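You operate a simulated robot arm through the tools that you are given. There is no shell and no other tool.

You are at the controls of a simulated two-armed robot. One attempt, no reset.

JOB
On the top of the grey cabinet, fold the pink towel in half, so that its two long edges meet.

Only the result counts: the job must be done as asked and must still hold three seconds after the hand-in. Knocking over, shifting, dropping, spilling or breaking anything else fails it. Flat cloth is picked up by pressing the open fingertips on it (5 to 10 N) and closing them slowly along it; thin cloth reads only 2 to 8 mm in the jaws.

ROBOT AND FRAMES
Two 7-joint arms with two-finger parallel grippers on one trunk, on a base that drives. Base frame: it is fixed to the floor where the robot stands at the start and does not move with it; the origin is under the middle of the robot, x ahead of it, y to its left, z up; the surface under the hand at the start is at about z = 880. Readings come in mm, degrees, newtons and seconds.
The left shoulder is at the start at [80, 131, 947], the right one opposite. With the tool pointing down near the work surface each hand reaches from about 380 to 840 mm from the robot's upright axis, wherever it stands, measured 20 degrees to its own side. Places, roughly: top of the grey cabinet [600, -100, 900]. Payload 1.57 kg a hand.
The TCP of each hand is the grasp point between the finger pads, 30 mm short of the fingertips. In the tool frame z runs along the fingers and y along their closing line. The gripper opens to 110 mm. The fingers are 24 mm wide and 12 mm thick; the gripper's body (48 by 112 mm) begins 78 mm behind the TCP.
Orientation is that of the tool frame in the base frame, as a unit quaternion [w, x, y, z]. With the fingers straight down and closing along the base's y, the tool's x points along the base's -x, its y along +y and its z along -z.

CONTROLS
- The arms move only by the tool play_rows. It takes "left_series", "right_series" or both (then of equal length, played together; a hand with none holds still); each is a list that holds one entry, the list of rows, each a list of 6 numbers: the shift along the tool's x, y, z in mm, then the turn, a rotation vector about the tool's x, y, z in degrees. In form: [[[dx, dy, dz, rx, ry, rz], ...]]. A call has 1 to 20 rows; each row shifts and turns the commanded pose from where the row before left it, along the tool's axes as they then stand. "left_fingers" and "right_fingers" are, for a hand that has rows, the finger opening in mm, from 0 to 110, set as the call begins (left out, the last holds). A row lasts 0.2 s, in which the tool goes at most 50 mm and 8.6 degrees; a call with a longer step from one row to the next is refused whole, and so is a gripper value outside its range. Where a pose cannot be reached the arm comes as near as it can. A force on the tool above 40 N (or 10 N above the force at the start of the call, whichever is more), or a blocked arm, ends the call early, and 0.2 s more pass. The fingers move at their own pace (about 108 mm/s each) and stop on an object; they squeeze with about 22 N. The grip force told is the motor's: it shows also when the fingers shut on nothing. Time passes only in rows, and 0.2 s behind the last, so rows that do not move let the fingers close. It gives the time, the measured TCP pose, the force on the tool (base axes), the opening and the grip force at its end, in the units of the frame above (readings bear some noise), with the torque about the TCP (base axes, N m) and any sound that the robot's microphone picked up.
- Cameras (640 x 400 px; columns grow to the right, rows downward): "scene" is now at [-58.2, -31.9, 1426.6]; the picture's right is [-0.36, -0.93, 0.00], its down [-0.48, 0.18, -0.86] and it looks along [0.80, -0.30, -0.52] (base axes); focal length 251 px, centre (320, 200). "left" rides on the left gripper at [70, -16, -141] in its tool frame; the picture's right is [0.23, 0.97, 0.00], its down [-0.85, 0.20, -0.48] and it looks along [-0.47, 0.11, 0.88] (tool axes); focal length 222 px, centre (320, 200). "right" rides on the right gripper at [70, 16, -141] in its tool frame; the picture's right is [-0.23, 0.97, 0.00], its down [-0.86, -0.20, -0.48] and it looks along [-0.47, -0.11, 0.88] (tool axes); focal length 222 px, centre (320, 200). There is no depth. A picture from a camera that has moved, and an enlarged one, comes with that camera's place and axes in the base frame and with its lens.
- capture(camera): a new picture of that camera. The clock stands still meanwhile.
- drive_base(legs): drives the robot by 1 to 6 legs, each [ahead, left, turn to the left] in mm, mm and degrees, along the robot's own axes; the way and the turn of a leg run together, so that a leg with both is an arc; at most 1500 mm and 180 degrees a leg. The arms and the cameras ride along, it lands a little off, and it stops where it bumps. It gives what a move gives.
- head_to(pan, tilt): turns the head with the scene camera to pan (to the left, within 109 degrees either way) and tilt (down, from -29 to 69), counted from straight ahead of the robot. It gives what a move gives.
- close_up(camera, box): a new picture of the part [left, top, right, bottom] of that camera's present view, enlarged. The clock stands still meanwhile.
- hand_in(): hands the job in; it is judged then, once.

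Nothing tells you exact positions but the pictures and the camera data. Unless the task says otherwise, let go and move clear before handing in.

The tools are called after "Call:" by a JSON object that holds its "method" and its "body". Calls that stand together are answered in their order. play_rows: Moves the arms, as the interface text tells. Its arguments: {"type":"object","properties":{"left_series":{"type":"array","items":{"type":"array","items":{"type":"array","items":{"type":"number"}}}},"left_fingers":{"type":"number"},"right_series":{"type":"array","items":{"type":"array","items":{"type":"array","items":{"type":"number"}}}},"right_fingers":{"type":"number"}},"required":[]} The other tools are called the same way: drive_base (legs) drives the base; head_to (pan, tilt) turns the head that bears the scene camera; capture (camera) takes a picture; close_up (camera, box) takes an enlarged picture of a part of a camera's view; hand_in () hands the job in.

At the start:

```text
time: 0.0
left_eef_pos: [575.9, 235.9, 1020.2]
left_tool_rot: [0.0, 0.0, 1.0, 0.0]
left_wrist_force: [1.2, -0.7, 0.3]
left_wrist_torque: [0.01, 0.04, 0.0]
left_grip_width: 110.1
left_grasp_force: 0.2
right_eef_pos: [528.3, -264.2, 1106.3]
right_tool_rot: [-0.001, 0.0, 1.0, 0.001]
right_wrist_force: [0.2, -1.4, -1.5]
right_wrist_torque: [0.02, 0.0, -0.02]
right_grip_width: 110.0
right_grasp_force: 0.1
robot x, y, heading: [0.1, 1.8, -0.1]
head pan, tilt: [-20.8, 31.1]
```

scene: 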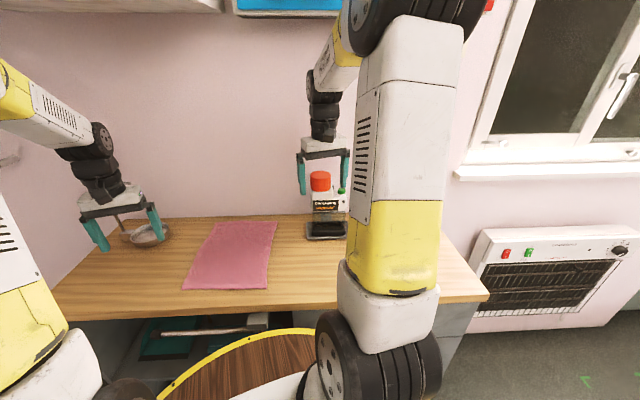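
right: 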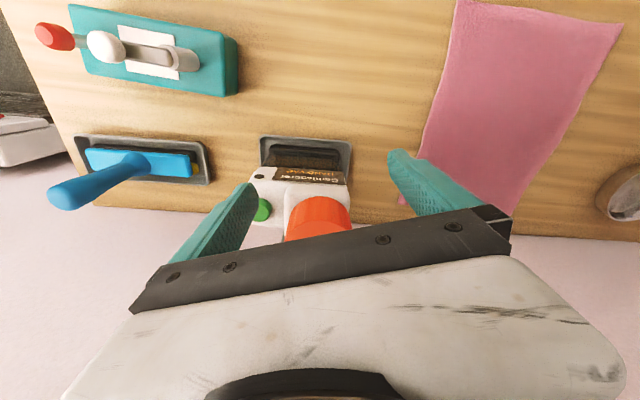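
left: 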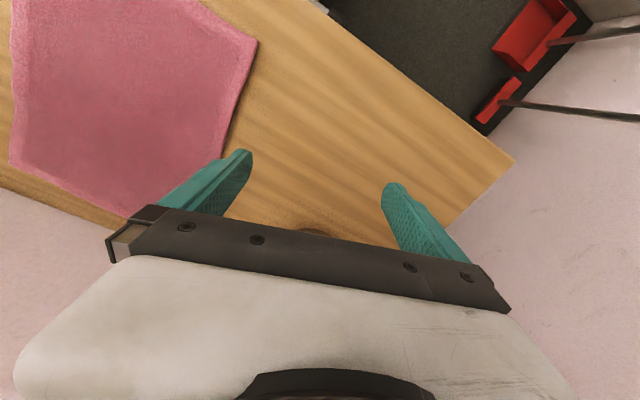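

I see the pink towel on the wooden cabinet top. Its long edges run away from the robot, from about [408,-61] to [700,-148] and from about [489,148] to [776,64]. Before planning the fold I'll look around with the head to check clearances.

Call:
{"method": "head_to", "body": {"pan": 0, "tilt": 55}}

Call:
{"method": "capture", "body": {"camera": "scene"}}

Call:
{"method": "head_to", "body": {"pan": -15, "tilt": 5}}

Call:
{"method": "capture", "body": {"camera": "scene"}}

```text
time: 0.9
left_eef_pos: [574.8, 235.0, 1021.9]
left_tool_rot: [-0.001, 0.0, 1.0, 0.0]
left_wrist_force: [0.0, 0.2, 0.3]
left_wrist_torque: [0.03, 0.02, 0.02]
left_grip_width: 110.1
left_grasp_force: 0.1
right_eef_pos: [527.2, -263.7, 1106.2]
right_tool_rot: [0.0, 0.0, 1.0, 0.0]
right_wrist_force: [0.1, 0.9, 0.2]
right_wrist_torque: [0.0, 0.0, 0.01]
right_grip_width: 109.9
right_grasp_force: 0.0
robot x, y, heading: [-3.2, 1.7, 0.0]
head pan, tilt: [0.0, 55.0]
```

```text
taken
camera scene: at [-70.2, 0.0, 1392.3], right [0.0, -1.0, 0.0], down [-0.82, 0.0, -0.57], along [0.57, 0.0, -0.82], focal length 251 px, centre (320, 200)
```

scene: 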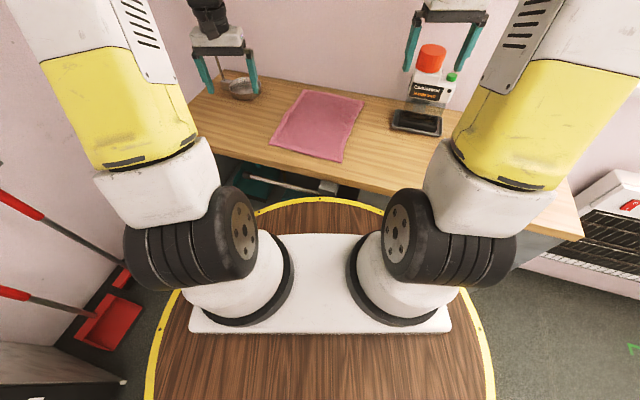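

```text
time: 2.1
left_eef_pos: [575.2, 235.3, 1020.4]
left_tool_rot: [0.0, 0.001, 1.0, 0.0]
left_wrist_force: [-0.1, 1.0, 0.9]
left_wrist_torque: [0.0, 0.03, 0.01]
left_grip_width: 110.1
left_grasp_force: 0.1
right_eef_pos: [528.1, -263.9, 1106.5]
right_tool_rot: [0.0, 0.0, 1.0, 0.0]
right_wrist_force: [0.3, -0.2, 0.5]
right_wrist_torque: [0.02, 0.01, 0.02]
right_grip_width: 110.0
right_grasp_force: 0.1
robot x, y, heading: [0.7, 1.0, 0.1]
head pan, tilt: [-15.0, 5.0]
```

```text
taken
camera scene: at [-53.6, -23.7, 1468.6], right [-0.26, -0.97, 0.0], down [-0.09, 0.02, -1.0], along [0.96, -0.26, -0.09], focal length 251 px, centre (320, 200)
```

scene: 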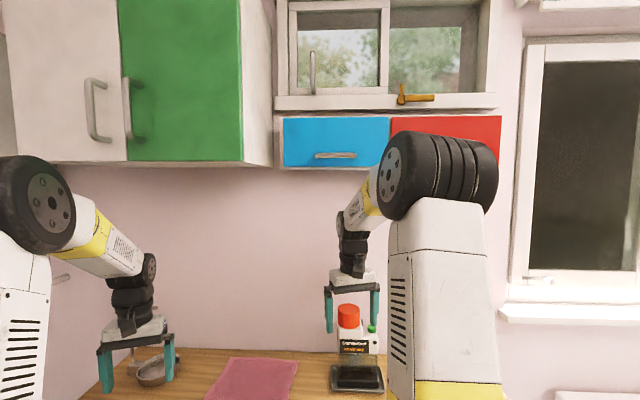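

The robot's round base is about 40 mm from the cabinet front, so I can turn in place. I'll turn about 12° left so the right arm can reach both far corners and the left arm both near corners without crossing.

Call:
{"method": "drive_base", "body": {"legs": [[0, 0, 12]]}}

Call:
{"method": "head_to", "body": {"pan": -20, "tilt": 45}}

Call:
{"method": "capture", "body": {"camera": "scene"}}

Call:
{"method": "capture", "body": {"camera": "right"}}

Call:
{"method": "capture", "body": {"camera": "left"}}

```text
time: 3.2
left_eef_pos: [513.4, 351.3, 1021.2]
left_tool_rot: [0.0, -0.105, 0.994, 0.0]
left_wrist_force: [-0.2, 0.6, 0.6]
left_wrist_torque: [0.02, 0.01, 0.01]
left_grip_width: 109.8
left_grasp_force: 0.1
right_eef_pos: [572.1, -147.2, 1106.9]
right_tool_rot: [0.0, -0.105, 0.994, 0.0]
right_wrist_force: [-1.2, 0.0, 0.5]
right_wrist_torque: [-0.03, 0.01, -0.06]
right_grip_width: 110.0
right_grasp_force: 0.2
robot x, y, heading: [-1.1, 5.5, 12.1]
head pan, tilt: [-15.0, 5.0]
```

```text
time: 4.3
left_eef_pos: [513.2, 351.6, 1020.7]
left_tool_rot: [0.0, -0.105, 0.994, -0.001]
left_wrist_force: [-1.1, 0.0, -0.1]
left_wrist_torque: [0.04, 0.01, 0.01]
left_grip_width: 109.8
left_grasp_force: 0.1
right_eef_pos: [572.6, -148.3, 1106.5]
right_tool_rot: [0.0, -0.105, 0.994, -0.001]
right_wrist_force: [-1.3, -0.8, -0.6]
right_wrist_torque: [0.01, 0.04, -0.06]
right_grip_width: 109.7
right_grasp_force: 0.0
robot x, y, heading: [-1.8, -0.2, 12.0]
head pan, tilt: [-20.0, 45.0]
```

```text
taken
camera scene: at [-58.7, -40.4, 1405.8], right [-0.14, -0.99, 0.0], down [-0.7, 0.1, -0.71], along [0.7, -0.1, -0.71], focal length 251 px, centre (320, 200)
```

scene: 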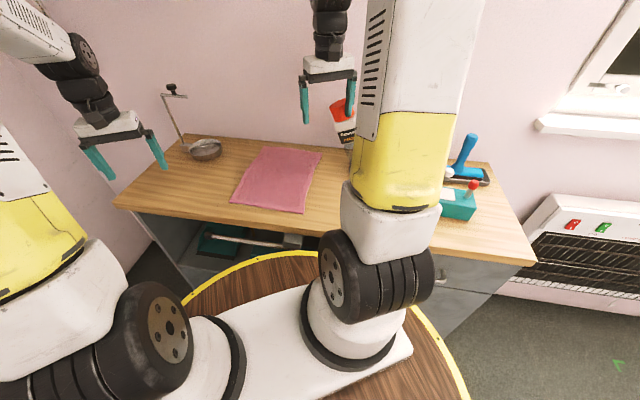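

```text
taken
camera right: at [500.6, -146.5, 1247.3], right [0.02, 1.0, 0.0], down [0.88, -0.02, 0.48], along [0.48, -0.01, -0.88], focal length 222 px, centre (320, 200)
```

right: 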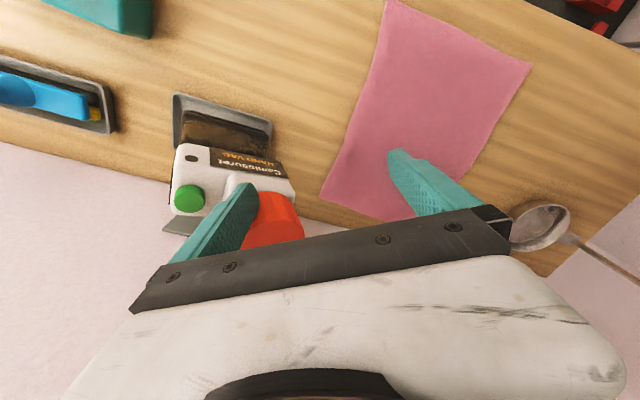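

```text
taken
camera left: at [448.8, 320.7, 1162.2], right [-0.43, 0.9, 0.0], down [0.79, 0.37, 0.48], along [0.43, 0.2, -0.88], focal length 222 px, centre (320, 200)
```

left: 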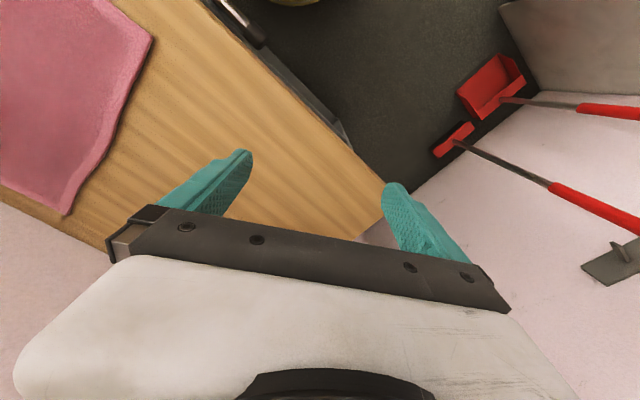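

Towel estimate in base xy: near-right C ≈ (412,-60), far-right B ≈ (697,-150), far-left A ≈ (766,57), near-left D ≈ (488,147), rotated about -17.7°. I'll move the right hand over corner B first, narrowing its fingers and turning it square to the long edge.

Call:
{"method": "play_rows", "body": {"right_series": [[[0, 15, 0, 0, 0, 7.4], [0, 15, 0, 0, 0, 7.4], [0, 15, 0, 0, 0, 7.4], [0, 15, 0, 0, 0, 7.5], [-30.3, -5.3, 26.5, 0, 0, 0], [-30.3, -5.3, 26.5, 0, 0, 0], [-30.3, -5.3, 26.5, 0, 0, 0], [-30.3, -5.3, 26.5, 0, 0, 0], [0, 0, 0, 0, 0, 0]]], "right_fingers": 36}}

Call:
{"method": "capture", "body": {"camera": "right"}}

Call:
{"method": "capture", "body": {"camera": "scene"}}

```text
time: 6.3
left_eef_pos: [511.7, 352.9, 1021.0]
left_tool_rot: [-0.001, -0.105, 0.994, 0.0]
left_wrist_force: [-0.7, 0.0, 0.1]
left_wrist_torque: [0.0, 0.0, 0.02]
left_grip_width: 109.9
left_grasp_force: 0.0
right_eef_pos: [679.0, -146.0, 999.6]
right_tool_rot: [0.001, 0.153, 0.988, 0.0]
right_wrist_force: [-0.2, -0.3, -0.3]
right_wrist_torque: [-0.01, -0.01, -0.05]
right_grip_width: 36.0
right_grasp_force: 0.1
robot x, y, heading: [-3.9, -4.2, 12.1]
head pan, tilt: [-20.0, 45.0]
```

```text
taken
camera right: at [618.1, -108.8, 1141.5], right [0.51, 0.86, 0.0], down [0.75, -0.45, 0.48], along [0.41, -0.24, -0.88], focal length 222 px, centre (320, 200)
```

right: 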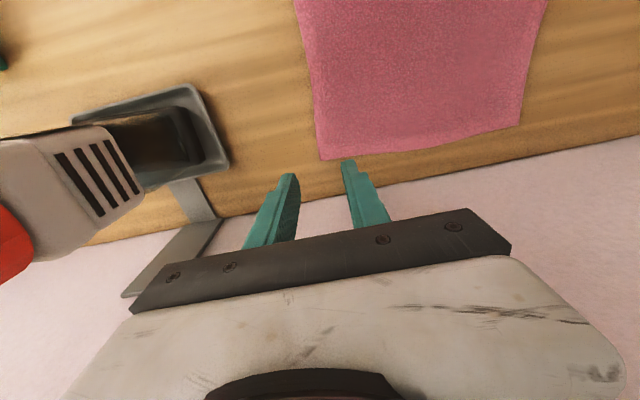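

```text
taken
camera scene: at [-58.7, -40.3, 1405.7], right [-0.14, -0.99, 0.0], down [-0.7, 0.1, -0.71], along [0.7, -0.1, -0.71], focal length 251 px, centre (320, 200)
```

scene: 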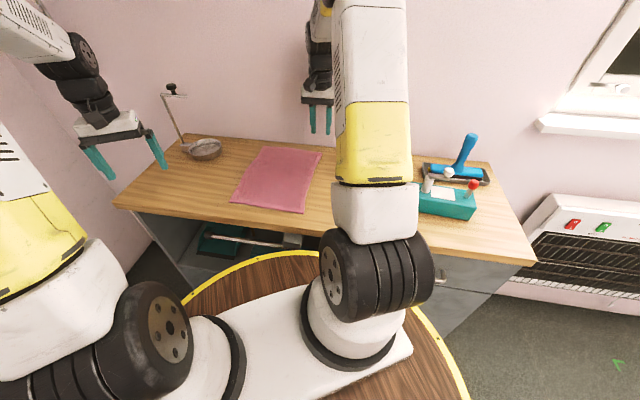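

Call:
{"method": "close_up", "body": {"camera": "scene", "box": [220, 130, 340, 220]}}

Call:
{"method": "close_up", "body": {"camera": "right", "box": [240, 60, 440, 220]}}

```text
4.44 times, centred on (280, 175) of scene
camera zoom: at [-58.7, -40.3, 1405.7], right [-0.14, -0.99, 0.0], down [-0.7, 0.1, -0.71], along [0.7, -0.1, -0.71], focal length 1117 px, centre (498, 311)
```

zoom: 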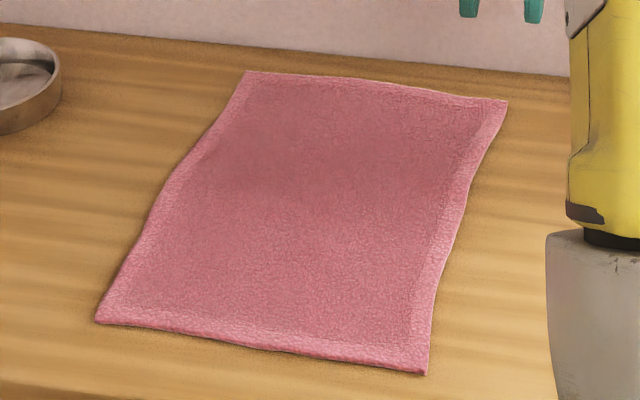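

```text
2.50 times, centred on (340, 140) of right
camera zoom: at [618.1, -108.8, 1141.5], right [0.51, 0.86, 0.0], down [0.75, -0.45, 0.48], along [0.41, -0.24, -0.88], focal length 555 px, centre (270, 350)
```

zoom: 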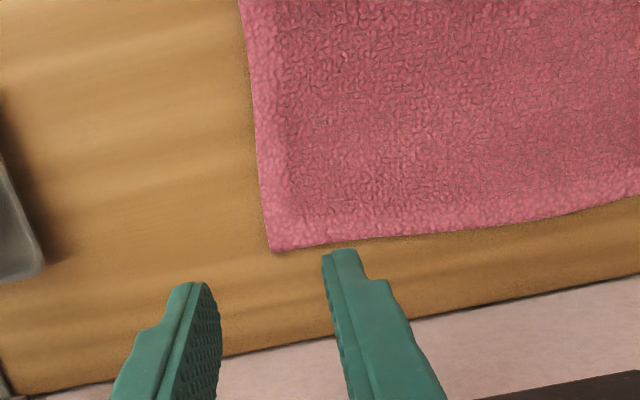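

The right hand is over the far-right corner, with the TCP about above the edge. Now I'll turn the left hand the same way and bring it over the near-right corner C.

Call:
{"method": "play_rows", "body": {"left_series": [[[0, 0, 0, 0, 0, 7.4], [0, 0, 0, 0, 0, 7.4], [0, 0, 0, 0, 0, 7.4], [0, 0, 0, 0, 0, 7.5], [-4.8, -41.7, 2, 0, 0, 0], [-4.8, -41.7, 2, 0, 0, 0], [-4.8, -41.7, 2, 0, 0, 0], [-4.8, -41.7, 2, 0, 0, 0], [-4.8, -41.7, 2, 0, 0, 0], [0, 0, 0, 0, 0, 0]]], "left_fingers": 26}}

Call:
{"method": "capture", "body": {"camera": "scene"}}

```text
time: 8.5
left_eef_pos: [472.5, 145.2, 1010.0]
left_tool_rot: [0.0, 0.153, 0.988, 0.0]
left_wrist_force: [0.0, 0.8, -0.6]
left_wrist_torque: [-0.03, -0.04, 0.01]
left_grip_width: 25.9
left_grasp_force: 0.0
right_eef_pos: [678.3, -144.8, 1001.0]
right_tool_rot: [-0.001, 0.153, 0.988, 0.0]
right_wrist_force: [0.0, 0.1, -0.7]
right_wrist_torque: [0.03, 0.03, -0.02]
right_grip_width: 35.6
right_grasp_force: 0.1
robot x, y, heading: [2.3, -1.5, 12.0]
head pan, tilt: [-20.0, 45.0]
```

```text
taken
camera scene: at [-58.7, -40.4, 1405.7], right [-0.14, -0.99, 0.0], down [-0.7, 0.1, -0.71], along [0.7, -0.1, -0.71], focal length 251 px, centre (320, 200)
```

scene: 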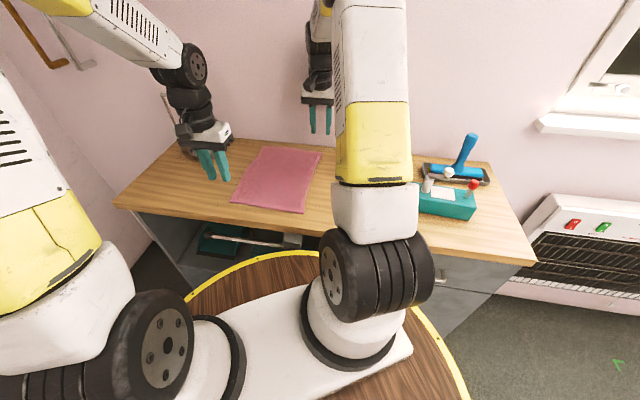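

Call:
{"method": "play_rows", "body": {"left_series": [[[-4.4, -41.7, 2, 0, 0, 0], [-4.4, -41.7, 2, 0, 0, 0], [-4.4, -41.7, 2, 0, 0, 0], [-4.4, -41.7, 2, 0, 0, 0], [-4.4, -41.7, 2, 0, 0, 0], [0, 0, 0, 0, 0, 0]]]}}

Call:
{"method": "capture", "body": {"camera": "scene"}}

Call:
{"method": "capture", "body": {"camera": "left"}}

```text
time: 9.9
left_eef_pos: [429.6, -59.0, 999.9]
left_tool_rot: [0.0, 0.153, 0.988, 0.0]
left_wrist_force: [-0.6, -0.4, -0.7]
left_wrist_torque: [0.01, -0.02, 0.04]
left_grip_width: 26.0
left_grasp_force: 0.0
right_eef_pos: [679.0, -146.0, 1000.8]
right_tool_rot: [0.0, 0.154, 0.988, 0.001]
right_wrist_force: [0.2, 0.3, -0.1]
right_wrist_torque: [0.01, 0.03, 0.0]
right_grip_width: 35.9
right_grasp_force: 0.0
robot x, y, heading: [-0.7, -0.6, 11.8]
head pan, tilt: [-20.0, 45.0]
```

```text
taken
camera scene: at [-58.7, -40.4, 1405.7], right [-0.14, -0.99, 0.0], down [-0.7, 0.1, -0.71], along [0.7, -0.1, -0.71], focal length 251 px, centre (320, 200)
```

scene: 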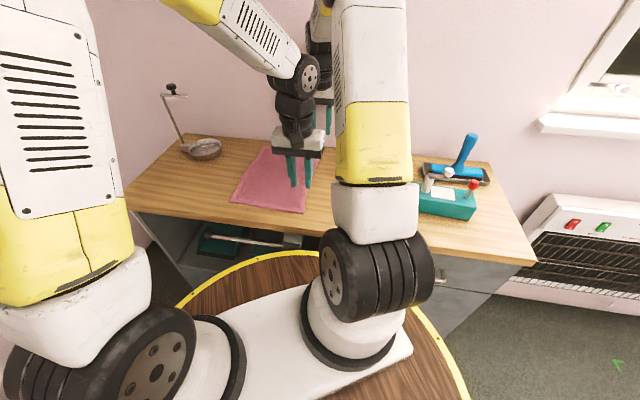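

```text
taken
camera left: at [358.8, -54.2, 1140.9], right [0.08, 1.0, 0.0], down [0.88, -0.07, 0.48], along [0.48, -0.04, -0.88], focal length 222 px, centre (320, 200)
```

left: 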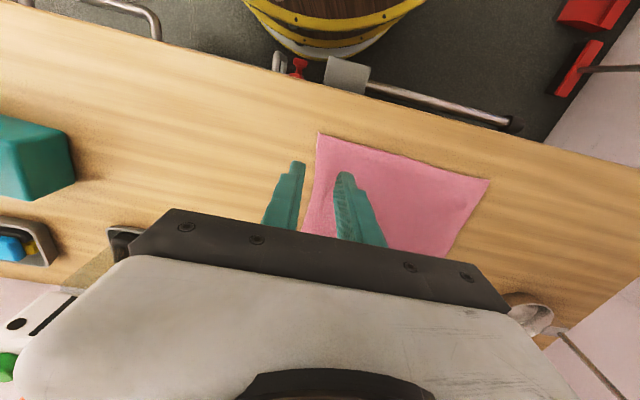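

Both hands are above the right long edge. I'll bring both down to about 12 mm above the cloth and check how the fingertips line up with the edge.

Call:
{"method": "play_rows", "body": {"left_series": [[[0, 0, 20, 0, 0, 0], [0, 0, 20, 0, 0, 0], [0, 0, 20, 0, 0, 0], [0, 0, 15, 0, 0, 0], [0, 0, 0, 0, 0, 0]]], "right_series": [[[0, 2.5, 20, 0, 0, 0], [0, 2.5, 20, 0, 0, 0], [0, 2.5, 20, 0, 0, 0], [0, 0, 16, 0, 0, 0], [0, 0, 0, 0, 0, 0]]], "right_fingers": 26, "left_fingers": 26}}

Call:
{"method": "close_up", "body": {"camera": "left", "box": [240, 100, 440, 225]}}

Call:
{"method": "close_up", "body": {"camera": "right", "box": [220, 80, 420, 205]}}

```text
time: 11.1
left_eef_pos: [432.0, -59.7, 924.2]
left_tool_rot: [0.0, 0.153, 0.988, 0.0]
left_wrist_force: [-0.5, -0.3, 0.0]
left_wrist_torque: [-0.01, 0.04, 0.05]
left_grip_width: 26.0
left_grasp_force: 0.1
right_eef_pos: [682.3, -137.8, 923.4]
right_tool_rot: [0.0, 0.153, 0.988, 0.0]
right_wrist_force: [0.4, -0.6, -0.2]
right_wrist_torque: [0.0, -0.02, -0.03]
right_grip_width: 26.0
right_grasp_force: 0.1
robot x, y, heading: [-0.7, -0.0, 12.1]
head pan, tilt: [-20.0, 45.0]
```

```text
3.20 times, centred on (340, 162) of left
camera zoom: at [360.9, -54.7, 1066.2], right [0.08, 1.0, 0.0], down [0.88, -0.07, 0.48], along [0.48, -0.04, -0.88], focal length 711 px, centre (256, 320)
```

zoom: 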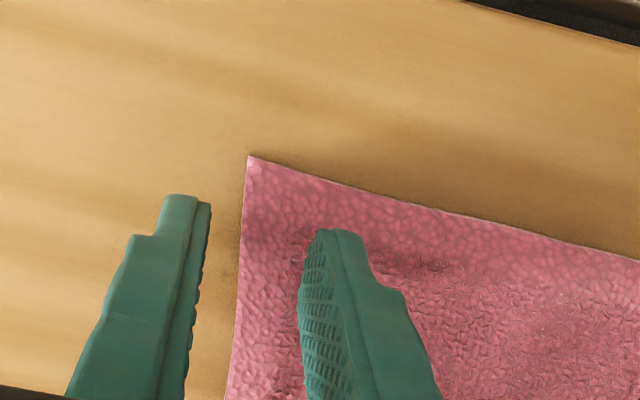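

```text
3.20 times, centred on (320, 142) of right
camera zoom: at [620.9, -101.2, 1065.3], right [0.51, 0.86, 0.0], down [0.75, -0.45, 0.48], along [0.41, -0.24, -0.88], focal length 711 px, centre (320, 384)
```

zoom: 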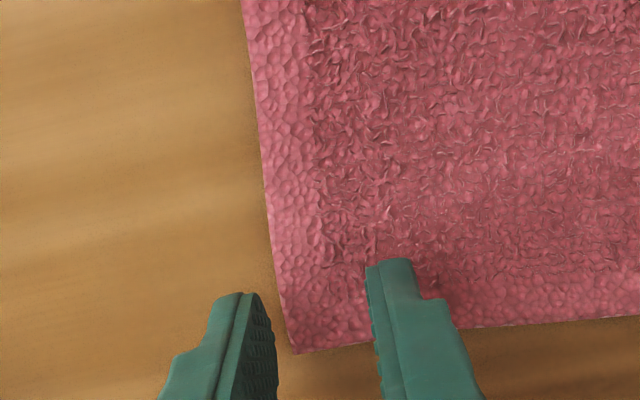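

Alignment looks good: the outer fingertips are 5–9 mm off the edge and the inner ones about 17–20 mm onto the cloth. I'll lower them to contact in small steps.

Call:
{"method": "play_rows", "body": {"left_series": [[[0, 0, 4, 0, 0, 0], [0, 0, 4, 0, 0, 0], [0, 0, 0, 0, 0, 0]]], "right_series": [[[0, -1, 4, 0, 0, 0], [0, -1, 3, 0, 0, 0], [0, 0, 0, 0, 0, 0]]]}}

Call:
{"method": "play_rows", "body": {"left_series": [[[0, 0, 2, 0, 0, 0], [0, 0, 0, 0, 0, 0]]], "right_series": [[[0, 0, 2, 0, 0, 0], [0, 0, 0, 0, 0, 0]]]}}

```text
time: 11.9
left_eef_pos: [432.3, -59.8, 918.0]
left_tool_rot: [0.0, 0.153, 0.988, 0.0]
left_wrist_force: [0.3, -0.2, 0.3]
left_wrist_torque: [0.01, 0.02, 0.01]
left_grip_width: 25.8
left_grasp_force: 0.1
right_eef_pos: [679.9, -139.7, 916.4]
right_tool_rot: [0.0, 0.153, 0.988, -0.001]
right_wrist_force: [0.2, 0.1, -1.2]
right_wrist_torque: [-0.02, 0.01, -0.02]
right_grip_width: 25.8
right_grasp_force: 0.1
robot x, y, heading: [1.0, 1.3, 12.4]
head pan, tilt: [-20.0, 45.0]
```

```text
time: 12.5
left_eef_pos: [432.2, -59.4, 916.2]
left_tool_rot: [0.001, 0.153, 0.988, -0.001]
left_wrist_force: [1.3, 0.1, 1.4]
left_wrist_torque: [0.03, 0.01, -0.04]
left_grip_width: 25.8
left_grasp_force: 0.1
right_eef_pos: [681.0, -139.7, 914.5]
right_tool_rot: [0.0, 0.153, 0.988, 0.0]
right_wrist_force: [-0.8, -0.4, -0.1]
right_wrist_torque: [0.01, 0.01, -0.01]
right_grip_width: 26.1
right_grasp_force: 0.1
robot x, y, heading: [-0.3, 0.6, 12.1]
head pan, tilt: [-20.0, 45.0]
```

Call:
{"method": "play_rows", "body": {"left_series": [[[0, 0, 2, 0, 0, 0], [0, 0, 0, 0, 0, 0]]], "right_series": [[[0, 0, 2, 0, 0, 0], [0, 0, 0, 0, 0, 0]]]}}

Call:
{"method": "play_rows", "body": {"left_series": [[[0, 0, 1.5, 0, 0, 0], [0, 0, 0, 0, 0, 0]]], "right_series": [[[0, 0, 1.5, 0, 0, 0], [0, 0, 0, 0, 0, 0]]]}}

```text
time: 13.1
left_eef_pos: [431.3, -58.8, 914.7]
left_tool_rot: [0.0, 0.153, 0.988, 0.0]
left_wrist_force: [0.7, 0.1, 2.2]
left_wrist_torque: [0.02, -0.08, 0.0]
left_grip_width: 25.7
left_grasp_force: 0.0
right_eef_pos: [680.6, -139.6, 913.9]
right_tool_rot: [0.0, 0.153, 0.988, 0.0]
right_wrist_force: [-0.6, 0.0, 2.8]
right_wrist_torque: [0.08, -0.03, 0.02]
right_grip_width: 25.9
right_grasp_force: 0.2
robot x, y, heading: [3.3, -3.1, 12.4]
head pan, tilt: [-20.0, 45.0]
```

```text
time: 13.7
left_eef_pos: [430.5, -60.6, 913.4]
left_tool_rot: [0.0, 0.154, 0.988, 0.0]
left_wrist_force: [2.5, 0.2, 7.2]
left_wrist_torque: [0.13, -0.14, -0.02]
left_grip_width: 26.8
left_grasp_force: 0.3
right_eef_pos: [682.2, -139.2, 913.1]
right_tool_rot: [0.001, 0.154, 0.988, 0.001]
right_wrist_force: [-1.4, 0.2, 16.9]
right_wrist_torque: [0.28, -0.03, 0.02]
right_grip_width: 25.8
right_grasp_force: 0.1
robot x, y, heading: [1.3, -1.3, 12.0]
head pan, tilt: [-20.0, 45.0]
```

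Both inner fingertips are now pressing on the cloth, left at about 7 N and right at about 17 N. I'll ease the right slightly and start closing slowly.

Call:
{"method": "play_rows", "body": {"left_series": [[[0, 0, 0.3, 0, 0, 0]]], "right_series": [[[0, 0, -0.6, 0, 0, 0]]], "left_fingers": 22, "right_fingers": 22}}

Call:
{"method": "play_rows", "body": {"left_series": [[[0, 0, 0, 0, 0, 0]]], "right_series": [[[0, 0, 0, 0, 0, 0]]], "left_fingers": 18, "right_fingers": 18}}

Call:
{"method": "close_up", "body": {"camera": "left", "box": [240, 100, 440, 225]}}

Call:
{"method": "close_up", "body": {"camera": "right", "box": [220, 80, 420, 205]}}

```text
time: 14.1
left_eef_pos: [432.1, -60.4, 912.5]
left_tool_rot: [0.002, 0.153, 0.988, 0.0]
left_wrist_force: [1.4, 2.5, 16.0]
left_wrist_torque: [0.33, -0.18, -0.01]
left_grip_width: 24.6
left_grasp_force: 1.9
right_eef_pos: [682.3, -140.7, 913.0]
right_tool_rot: [0.001, 0.154, 0.988, -0.001]
right_wrist_force: [2.3, -0.7, 14.0]
right_wrist_torque: [0.25, -0.07, 0.0]
right_grip_width: 22.7
right_grasp_force: 0.1
robot x, y, heading: [2.6, 0.2, 12.1]
head pan, tilt: [-20.0, 45.0]
```

```text
time: 14.5
left_eef_pos: [430.9, -58.6, 912.9]
left_tool_rot: [0.001, 0.154, 0.988, 0.0]
left_wrist_force: [2.8, 4.0, 18.5]
left_wrist_torque: [0.44, -0.21, -0.01]
left_grip_width: 22.7
left_grasp_force: 2.6
right_eef_pos: [681.5, -140.7, 913.0]
right_tool_rot: [0.001, 0.153, 0.988, 0.001]
right_wrist_force: [-0.1, 0.0, 15.8]
right_wrist_torque: [0.18, -0.08, -0.02]
right_grip_width: 18.1
right_grasp_force: 0.3
robot x, y, heading: [-1.1, 2.6, 12.1]
head pan, tilt: [-20.0, 45.0]
```

```text
3.20 times, centred on (340, 162) of left
camera zoom: at [360.0, -54.4, 1054.0], right [0.08, 1.0, 0.0], down [0.87, -0.07, 0.48], along [0.48, -0.04, -0.88], focal length 711 px, centre (256, 320)
```

zoom: 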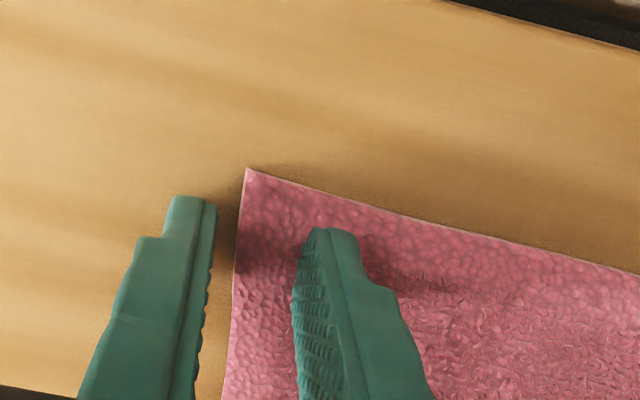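

```text
3.20 times, centred on (320, 142) of right
camera zoom: at [619.6, -103.6, 1053.8], right [0.51, 0.86, 0.0], down [0.75, -0.45, 0.48], along [0.41, -0.25, -0.88], focal length 711 px, centre (320, 384)
```

zoom: 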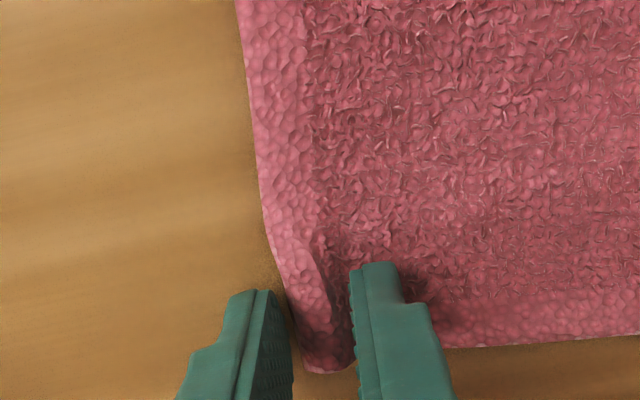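

The cloth is buckling up between the right fingers. The left presses a bit hard, so I'll lift it slightly and keep closing both.

Call:
{"method": "play_rows", "body": {"left_series": [[[0, 0, -0.8, 0, 0, 0], [0, 0, 0, 0, 0, 0]]], "right_series": [[[0, 0, -0.3, 0, 0, 0], [0, 0, 0, 0, 0, 0]]], "left_fingers": 18, "right_fingers": 14}}

Call:
{"method": "play_rows", "body": {"left_series": [[[0, 0, 0, 0, 0, 0]]], "right_series": [[[0, 0, 0, 0, 0, 0]]], "left_fingers": 14, "right_fingers": 10}}

Call:
{"method": "close_up", "body": {"camera": "left", "box": [240, 100, 440, 225]}}

Call:
{"method": "close_up", "body": {"camera": "right", "box": [220, 80, 420, 205]}}

```text
time: 15.1
left_eef_pos: [430.2, -59.8, 912.8]
left_tool_rot: [0.001, 0.154, 0.988, 0.0]
left_wrist_force: [3.4, 2.1, 15.8]
left_wrist_torque: [0.35, -0.21, -0.03]
left_grip_width: 22.2
left_grasp_force: 1.9
right_eef_pos: [680.6, -139.5, 912.1]
right_tool_rot: [0.0, 0.153, 0.988, -0.001]
right_wrist_force: [-1.7, -0.8, 15.6]
right_wrist_torque: [0.19, 0.0, 0.01]
right_grip_width: 13.3
right_grasp_force: 0.1
robot x, y, heading: [-0.4, -0.3, 12.3]
head pan, tilt: [-20.0, 45.0]
```

```text
time: 15.5
left_eef_pos: [428.7, -60.6, 912.3]
left_tool_rot: [0.001, 0.152, 0.988, 0.0]
left_wrist_force: [0.6, -0.3, 16.4]
left_wrist_torque: [0.18, -0.13, 0.0]
left_grip_width: 14.8
left_grasp_force: 0.7
right_eef_pos: [680.8, -140.1, 912.7]
right_tool_rot: [0.0, 0.153, 0.988, -0.001]
right_wrist_force: [-0.2, 1.2, 12.2]
right_wrist_torque: [0.15, -0.04, -0.01]
right_grip_width: 10.7
right_grasp_force: 0.4
robot x, y, heading: [-1.5, 2.4, 12.1]
head pan, tilt: [-20.0, 45.0]
```

```text
3.20 times, centred on (340, 162) of left
camera zoom: at [359.0, -54.9, 1054.2], right [0.08, 1.0, 0.0], down [0.88, -0.07, 0.48], along [0.48, -0.04, -0.88], focal length 711 px, centre (256, 320)
```

zoom: 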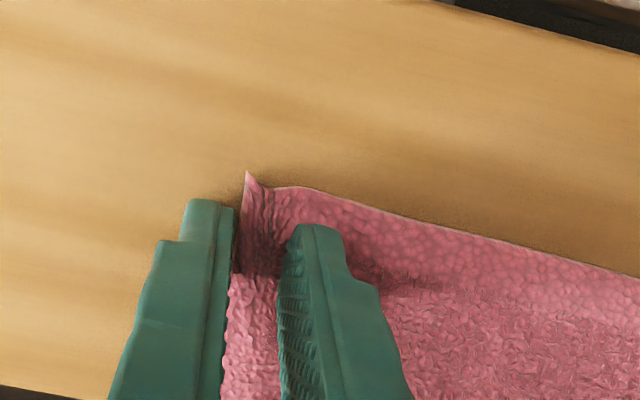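

```text
3.20 times, centred on (320, 142) of right
camera zoom: at [619.6, -103.0, 1054.0], right [0.51, 0.86, 0.0], down [0.75, -0.45, 0.48], along [0.41, -0.24, -0.88], focal length 711 px, centre (320, 384)
```

zoom: 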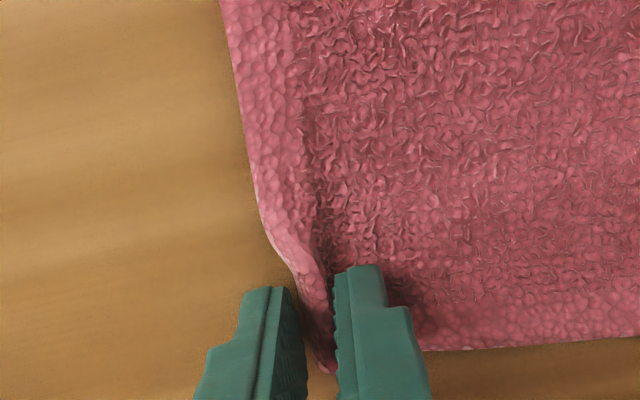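

The edge is standing up between the fingers of both hands. I'll continue closing to a full pinch.

Call:
{"method": "play_rows", "body": {"left_series": [[[0, 0, -0.4, 0, 0, 0]]], "right_series": [[[0, 0, 0, 0, 0, 0]]], "left_fingers": 10, "right_fingers": 6}}

Call:
{"method": "play_rows", "body": {"left_series": [[[0, 0, 0, 0, 0, 0]]], "right_series": [[[0, 0, 0, 0, 0, 0]]], "left_fingers": 6, "right_fingers": 3}}

Call:
{"method": "play_rows", "body": {"left_series": [[[0, 0, 0, 0, 0, 0], [0, 0, 0, 0, 0, 0]]], "right_series": [[[0, 0, 0, 0, 0, 0], [0, 0, 0, 0, 0, 0]]], "left_fingers": 0, "right_fingers": 0}}

Call:
{"method": "close_up", "body": {"camera": "left", "box": [240, 100, 440, 225]}}

Call:
{"method": "close_up", "body": {"camera": "right", "box": [220, 80, 420, 205]}}

```text
time: 15.9
left_eef_pos: [430.2, -59.6, 913.0]
left_tool_rot: [0.0, 0.152, 0.988, 0.0]
left_wrist_force: [-1.5, -1.3, 11.4]
left_wrist_torque: [0.06, -0.02, 0.03]
left_grip_width: 8.8
left_grasp_force: 0.1
right_eef_pos: [680.7, -139.7, 913.3]
right_tool_rot: [-0.001, 0.152, 0.988, 0.0]
right_wrist_force: [-2.2, 0.5, 13.4]
right_wrist_torque: [0.15, 0.01, -0.01]
right_grip_width: 7.7
right_grasp_force: 1.3
robot x, y, heading: [-1.3, -2.2, 12.3]
head pan, tilt: [-20.0, 45.0]
```

```text
time: 16.3
left_eef_pos: [430.6, -58.8, 912.8]
left_tool_rot: [0.0, 0.152, 0.988, 0.0]
left_wrist_force: [-0.7, 0.7, 9.8]
left_wrist_torque: [0.09, 0.01, 0.01]
left_grip_width: 7.1
left_grasp_force: 0.4
right_eef_pos: [680.5, -138.3, 911.5]
right_tool_rot: [0.0, 0.153, 0.988, 0.0]
right_wrist_force: [-0.7, 4.3, 12.5]
right_wrist_torque: [0.21, -0.02, 0.03]
right_grip_width: 4.4
right_grasp_force: 22.1
robot x, y, heading: [-0.1, 0.4, 12.3]
head pan, tilt: [-20.0, 45.0]
```

```text
time: 16.9
left_eef_pos: [431.4, -59.5, 912.6]
left_tool_rot: [0.0, 0.152, 0.988, 0.0]
left_wrist_force: [1.4, 2.4, 8.0]
left_wrist_torque: [0.13, -0.06, 0.04]
left_grip_width: 3.0
left_grasp_force: 21.7
right_eef_pos: [681.4, -138.8, 911.6]
right_tool_rot: [-0.001, 0.152, 0.988, 0.0]
right_wrist_force: [-0.9, 4.1, 12.5]
right_wrist_torque: [0.2, 0.0, 0.02]
right_grip_width: 4.1
right_grasp_force: 22.3
robot x, y, heading: [1.6, 4.7, 12.0]
head pan, tilt: [-20.0, 45.0]
```

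```text
3.20 times, centred on (340, 162) of left
camera zoom: at [360.1, -54.5, 1054.5], right [0.08, 1.0, 0.0], down [0.88, -0.07, 0.48], along [0.48, -0.04, -0.88], focal length 711 px, centre (256, 320)
```

zoom: 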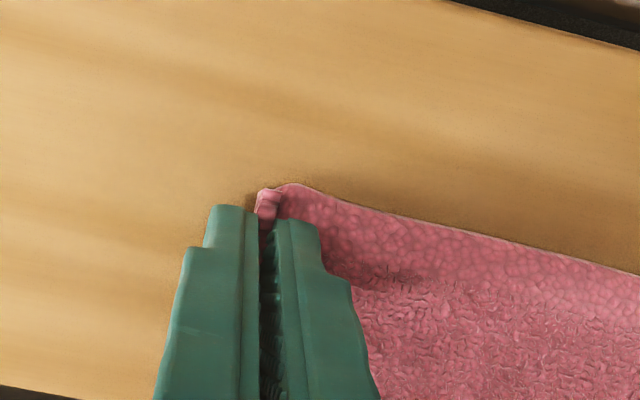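

```text
3.20 times, centred on (320, 142) of right
camera zoom: at [619.9, -102.6, 1054.0], right [0.51, 0.86, 0.0], down [0.75, -0.45, 0.48], along [0.41, -0.24, -0.88], focal length 711 px, centre (320, 384)
```

zoom: 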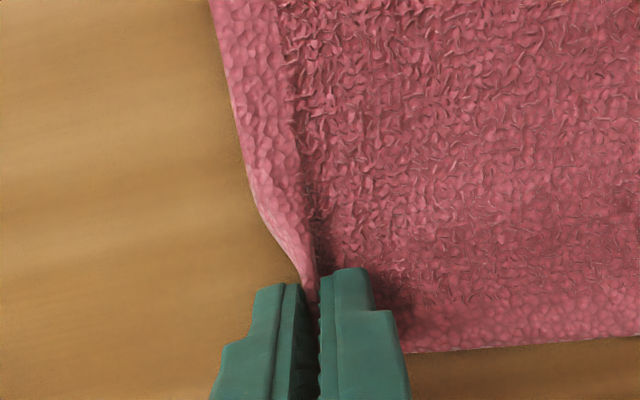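

Both jaws hold cloth, left 3.0 mm and right 4.1 mm, at about 22 N. I'll lift a little and verify the hold.

Call:
{"method": "play_rows", "body": {"left_series": [[[0, 2, -8, 0, 0, 0], [0, 4, -8, 0, 0, 0], [0, 4, -8, 0, 0, 0], [0, 0, 0, 0, 0, 0]]], "right_series": [[[0, 2, -8, 0, 0, 0], [0, 4, -8, 0, 0, 0], [0, 4, -8, 0, 0, 0], [0, 0, 0, 0, 0, 0]]]}}

Call:
{"method": "capture", "body": {"camera": "left"}}

Call:
{"method": "capture", "body": {"camera": "right"}}

Call:
{"method": "close_up", "body": {"camera": "scene", "box": [200, 120, 360, 220]}}

```text
time: 17.9
left_eef_pos: [433.0, -50.8, 937.5]
left_tool_rot: [0.0, 0.153, 0.988, -0.001]
left_wrist_force: [-0.2, -1.2, 0.0]
left_wrist_torque: [0.01, 0.03, 0.0]
left_grip_width: 2.7
left_grasp_force: 22.0
right_eef_pos: [683.8, -130.0, 936.3]
right_tool_rot: [0.0, 0.154, 0.988, 0.0]
right_wrist_force: [0.9, -0.2, 0.4]
right_wrist_torque: [-0.01, 0.02, 0.03]
right_grip_width: 4.1
right_grasp_force: 22.3
robot x, y, heading: [-1.1, 1.3, 12.0]
head pan, tilt: [-20.0, 45.0]
```

```text
taken
camera left: at [362.8, -45.4, 1078.8], right [0.08, 1.0, 0.0], down [0.88, -0.07, 0.48], along [0.48, -0.04, -0.88], focal length 222 px, centre (320, 200)
```

left: 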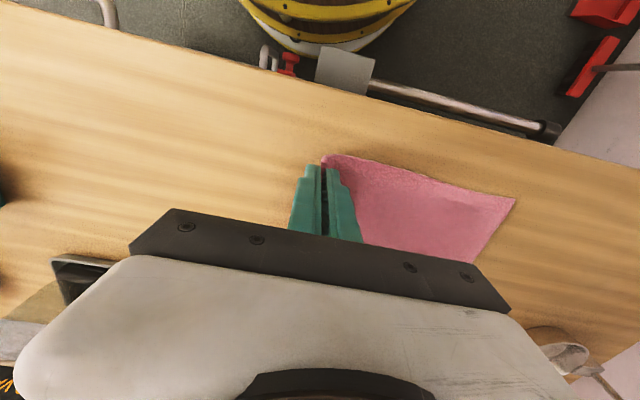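

```text
taken
camera right: at [623.1, -93.7, 1077.4], right [0.51, 0.86, 0.0], down [0.75, -0.45, 0.48], along [0.41, -0.24, -0.88], focal length 222 px, centre (320, 200)
```

right: 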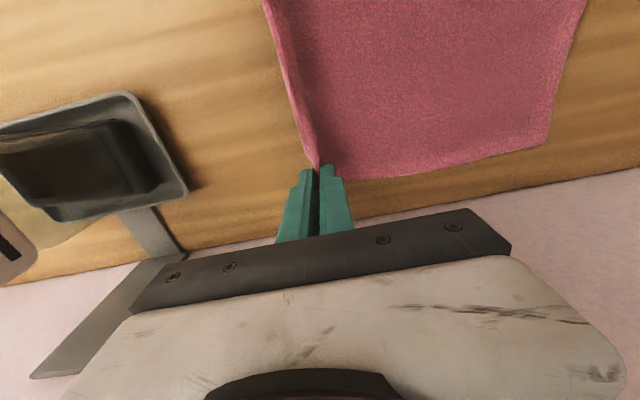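

```text
4.00 times, centred on (280, 170) of scene
camera zoom: at [-58.6, -40.5, 1405.7], right [-0.14, -0.99, 0.0], down [-0.7, 0.1, -0.71], along [0.7, -0.1, -0.71], focal length 1006 px, centre (480, 320)
```

zoom: 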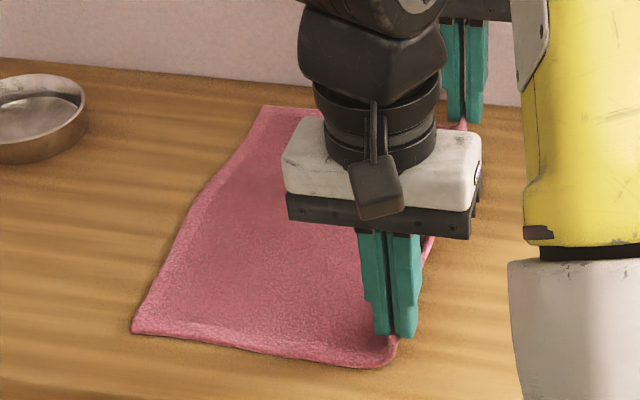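

Both corners are lifted. The towel slid about 8 mm right during the pinch, so its far long edge is now near y' ≈ 280 in the cabinet frame. I'll swing both hands together up the first half of the fold arc.

Call:
{"method": "play_rows", "body": {"left_series": [[[0, 7.5, -12.5, 0, 0, 0], [0, 7.5, -12.5, 0, 0, 0], [0, 11, -10.5, 0, 0, 0], [0, 11, -10.5, 0, 0, 0], [0, 14, -6.5, 0, 0, 0], [0, 14, -6.5, 0, 0, 0], [0, 11, -1.5, 0, 0, 0], [0, 11, -1.5, 0, 0, 0], [0, 0, 0, 0, 0, 0]]], "right_series": [[[0, 7.5, -12.5, 0, 0, 0], [0, 7.5, -12.5, 0, 0, 0], [0, 11, -10.5, 0, 0, 0], [0, 11, -10.5, 0, 0, 0], [0, 14, -6.5, 0, 0, 0], [0, 14, -6.5, 0, 0, 0], [0, 11, -1.5, 0, 0, 0], [0, 11, -1.5, 0, 0, 0], [0, 0, 0, 0, 0, 0]]]}}

Call:
{"method": "capture", "body": {"camera": "left"}}

Call:
{"method": "capture", "body": {"camera": "right"}}

Call:
{"method": "close_up", "body": {"camera": "scene", "box": [200, 120, 360, 220]}}

```text
time: 19.9
left_eef_pos: [459.2, 32.4, 1000.0]
left_tool_rot: [0.001, 0.153, 0.988, 0.0]
left_wrist_force: [0.9, 0.7, 0.1]
left_wrist_torque: [-0.01, -0.02, -0.02]
left_grip_width: 2.7
left_grasp_force: 22.5
right_eef_pos: [711.7, -46.7, 997.8]
right_tool_rot: [-0.001, 0.153, 0.988, -0.001]
right_wrist_force: [0.0, 0.3, -0.4]
right_wrist_torque: [0.01, 0.04, -0.01]
right_grip_width: 4.2
right_grasp_force: 22.2
robot x, y, heading: [0.0, 0.3, 12.0]
head pan, tilt: [-20.0, 45.0]
```

```text
taken
camera left: at [388.8, 38.0, 1141.1], right [0.08, 1.0, 0.0], down [0.88, -0.07, 0.48], along [0.48, -0.04, -0.88], focal length 222 px, centre (320, 200)
```

left: 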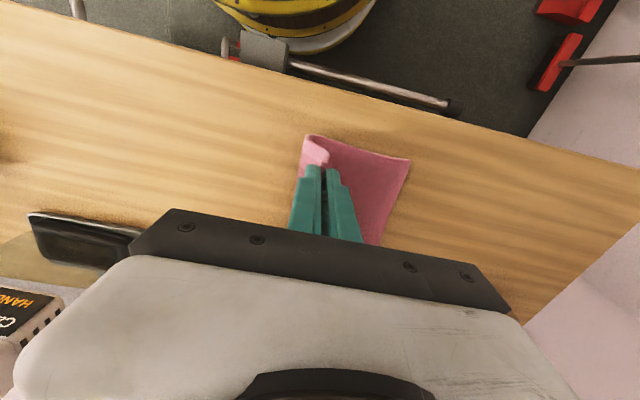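

```text
taken
camera right: at [650.5, -10.4, 1139.6], right [0.51, 0.86, 0.0], down [0.75, -0.45, 0.48], along [0.41, -0.24, -0.88], focal length 222 px, centre (320, 200)
```

right: 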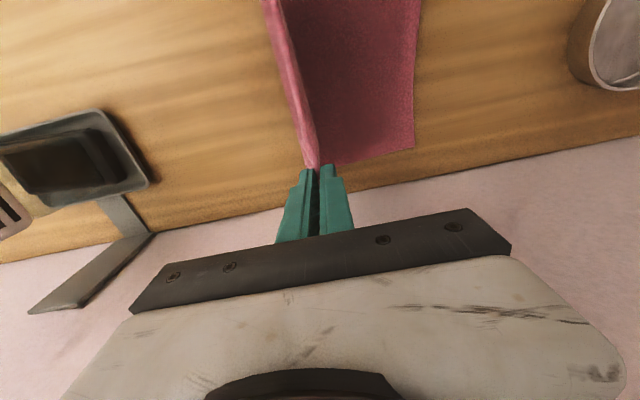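

```text
4.00 times, centred on (280, 170) of scene
camera zoom: at [-58.7, -40.4, 1405.7], right [-0.14, -0.99, 0.0], down [-0.7, 0.1, -0.71], along [0.7, -0.1, -0.71], focal length 1006 px, centre (480, 320)
```

zoom: 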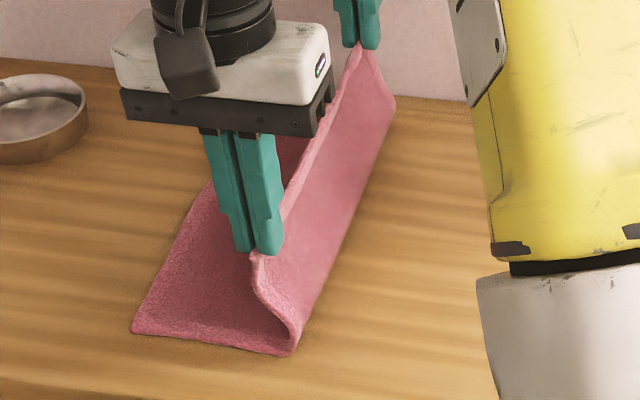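

The fold is going very well: the moving half stands upright and the far half hasn't shifted, with its left edge measured at y' ≈ 279. I'll look closer at how the edge sits in the jaws before finishing the arc.

Call:
{"method": "close_up", "body": {"camera": "scene", "box": [240, 160, 304, 200]}}

Call:
{"method": "close_up", "body": {"camera": "scene", "box": [260, 110, 324, 150]}}

Call:
{"method": "close_up", "body": {"camera": "right", "box": [260, 110, 380, 185]}}

Call:
{"method": "close_up", "body": {"camera": "left", "box": [270, 120, 390, 195]}}

```text
10.00 times, centred on (272, 180) of scene
camera zoom: at [-58.7, -40.4, 1405.7], right [-0.14, -0.99, 0.0], down [-0.7, 0.1, -0.71], along [0.7, -0.1, -0.71], focal length 2514 px, centre (800, 400)
```

zoom: 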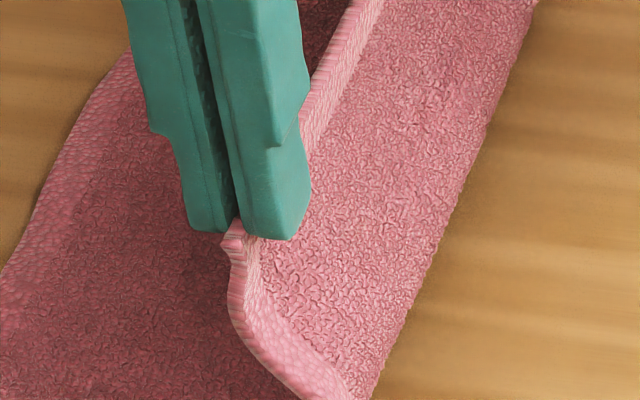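

```text
10.00 times, centred on (292, 130) of scene
camera zoom: at [-58.7, -40.4, 1405.7], right [-0.14, -0.99, 0.0], down [-0.7, 0.1, -0.71], along [0.7, -0.1, -0.71], focal length 2514 px, centre (600, 900)
```

zoom: 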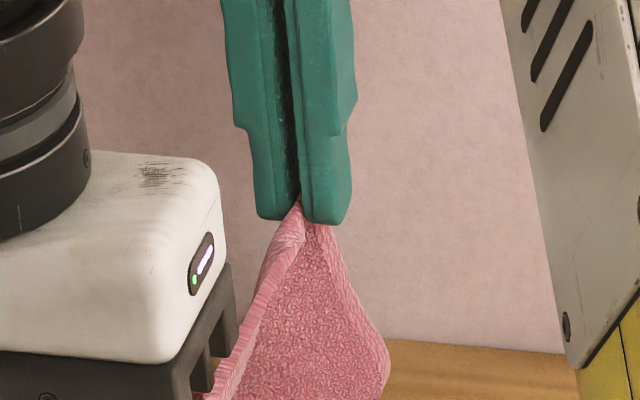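

```text
5.33 times, centred on (320, 148) of right
camera zoom: at [650.5, -10.4, 1139.6], right [0.51, 0.86, 0.0], down [0.75, -0.45, 0.48], along [0.41, -0.24, -0.88], focal length 1185 px, centre (320, 480)
```

zoom: 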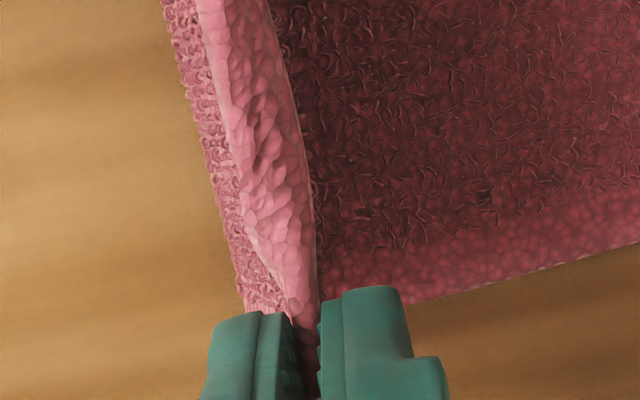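

```text
5.33 times, centred on (330, 158) of left
camera zoom: at [388.8, 38.0, 1141.1], right [0.08, 1.0, 0.0], down [0.88, -0.07, 0.48], along [0.48, -0.04, -0.88], focal length 1185 px, centre (267, 427)
```

zoom: 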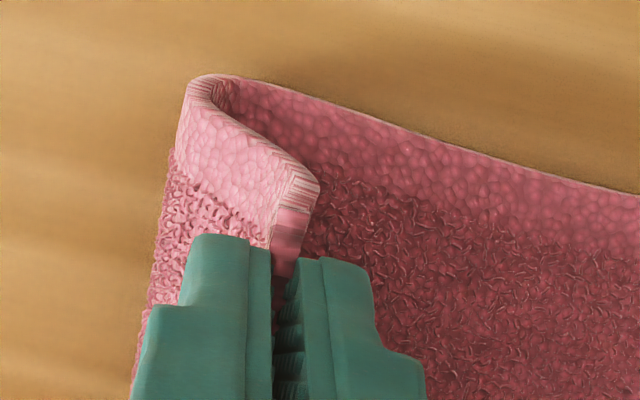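

The edge strip is inside the jaws as intended. Now I'll swing through the second half of the arc, stopping about 30 mm above the lower layer to inspect.

Call:
{"method": "play_rows", "body": {"left_series": [[[-0.5, 11, 1.5, 0, 0, 0], [-0.5, 11, 1.5, 0, 0, 0], [-0.5, 14, 6.5, 0, 0, 0], [-0.5, 14, 6.5, 0, 0, 0], [-0.5, 11, 10, 0, 0, 0], [-0.5, 11, 10, 0, 0, 0], [-0.5, 5.5, 10, 0, 0, 0], [-0.5, 5.5, 10, 0, 0, 0], [0, 0, 0, 0, 0, 0]]], "right_series": [[[-0.7, 11, 1.5, 0, 0, 0], [-0.7, 11, 1.5, 0, 0, 0], [-0.7, 14, 6.5, 0, 0, 0], [-0.7, 14, 6.5, 0, 0, 0], [-0.7, 11, 10, 0, 0, 0], [-0.7, 11, 10, 0, 0, 0], [-0.7, 5.5, 10, 0, 0, 0], [-0.7, 5.5, 10, 0, 0, 0], [0, 0, 0, 0, 0, 0]]]}}

Call:
{"method": "capture", "body": {"camera": "left"}}

Call:
{"method": "capture", "body": {"camera": "right"}}

Call:
{"method": "close_up", "body": {"camera": "scene", "box": [200, 120, 360, 220]}}

```text
time: 21.9
left_eef_pos: [489.5, 111.5, 943.7]
left_tool_rot: [0.0, 0.153, 0.988, -0.001]
left_wrist_force: [0.1, -0.1, 0.5]
left_wrist_torque: [-0.06, 0.01, 0.0]
left_grip_width: 2.8
left_grasp_force: 22.3
right_eef_pos: [741.8, 31.1, 942.3]
right_tool_rot: [0.001, 0.153, 0.988, 0.0]
right_wrist_force: [0.1, 0.6, 0.1]
right_wrist_torque: [-0.02, 0.02, -0.02]
right_grip_width: 4.3
right_grasp_force: 22.2
robot x, y, heading: [-1.6, -1.3, 12.3]
head pan, tilt: [-20.0, 45.0]
```

```text
taken
camera left: at [418.7, 116.4, 1084.4], right [0.08, 1.0, 0.0], down [0.88, -0.07, 0.48], along [0.48, -0.04, -0.88], focal length 222 px, centre (320, 200)
```

left: 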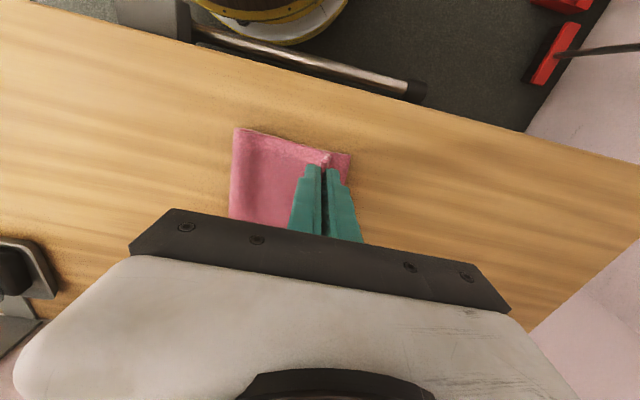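

```text
taken
camera right: at [680.1, 66.7, 1084.0], right [0.51, 0.86, 0.0], down [0.75, -0.45, 0.48], along [0.41, -0.24, -0.88], focal length 222 px, centre (320, 200)
```

right: 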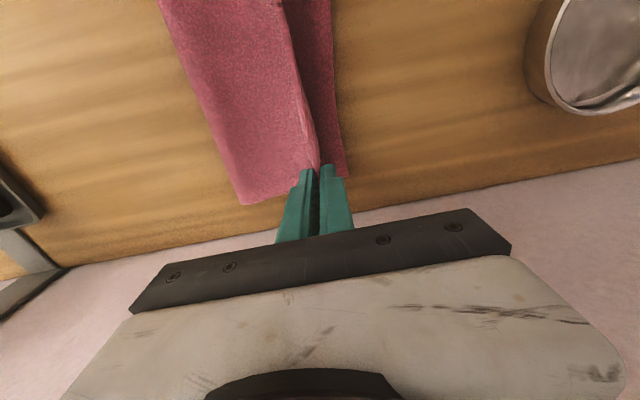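

```text
4.00 times, centred on (280, 170) of scene
camera zoom: at [-58.6, -40.4, 1405.7], right [-0.14, -0.99, 0.0], down [-0.7, 0.1, -0.71], along [0.7, -0.1, -0.71], focal length 1006 px, centre (480, 320)
```

zoom: 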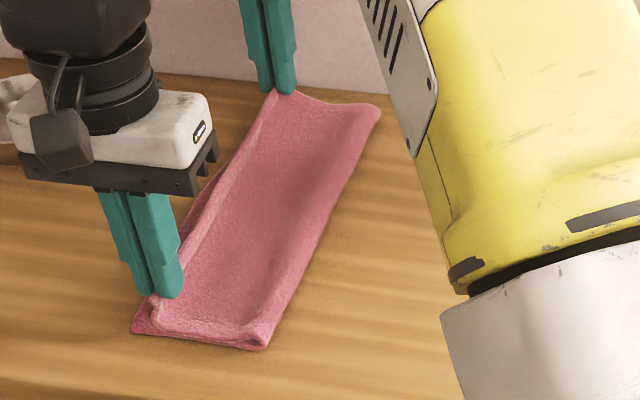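

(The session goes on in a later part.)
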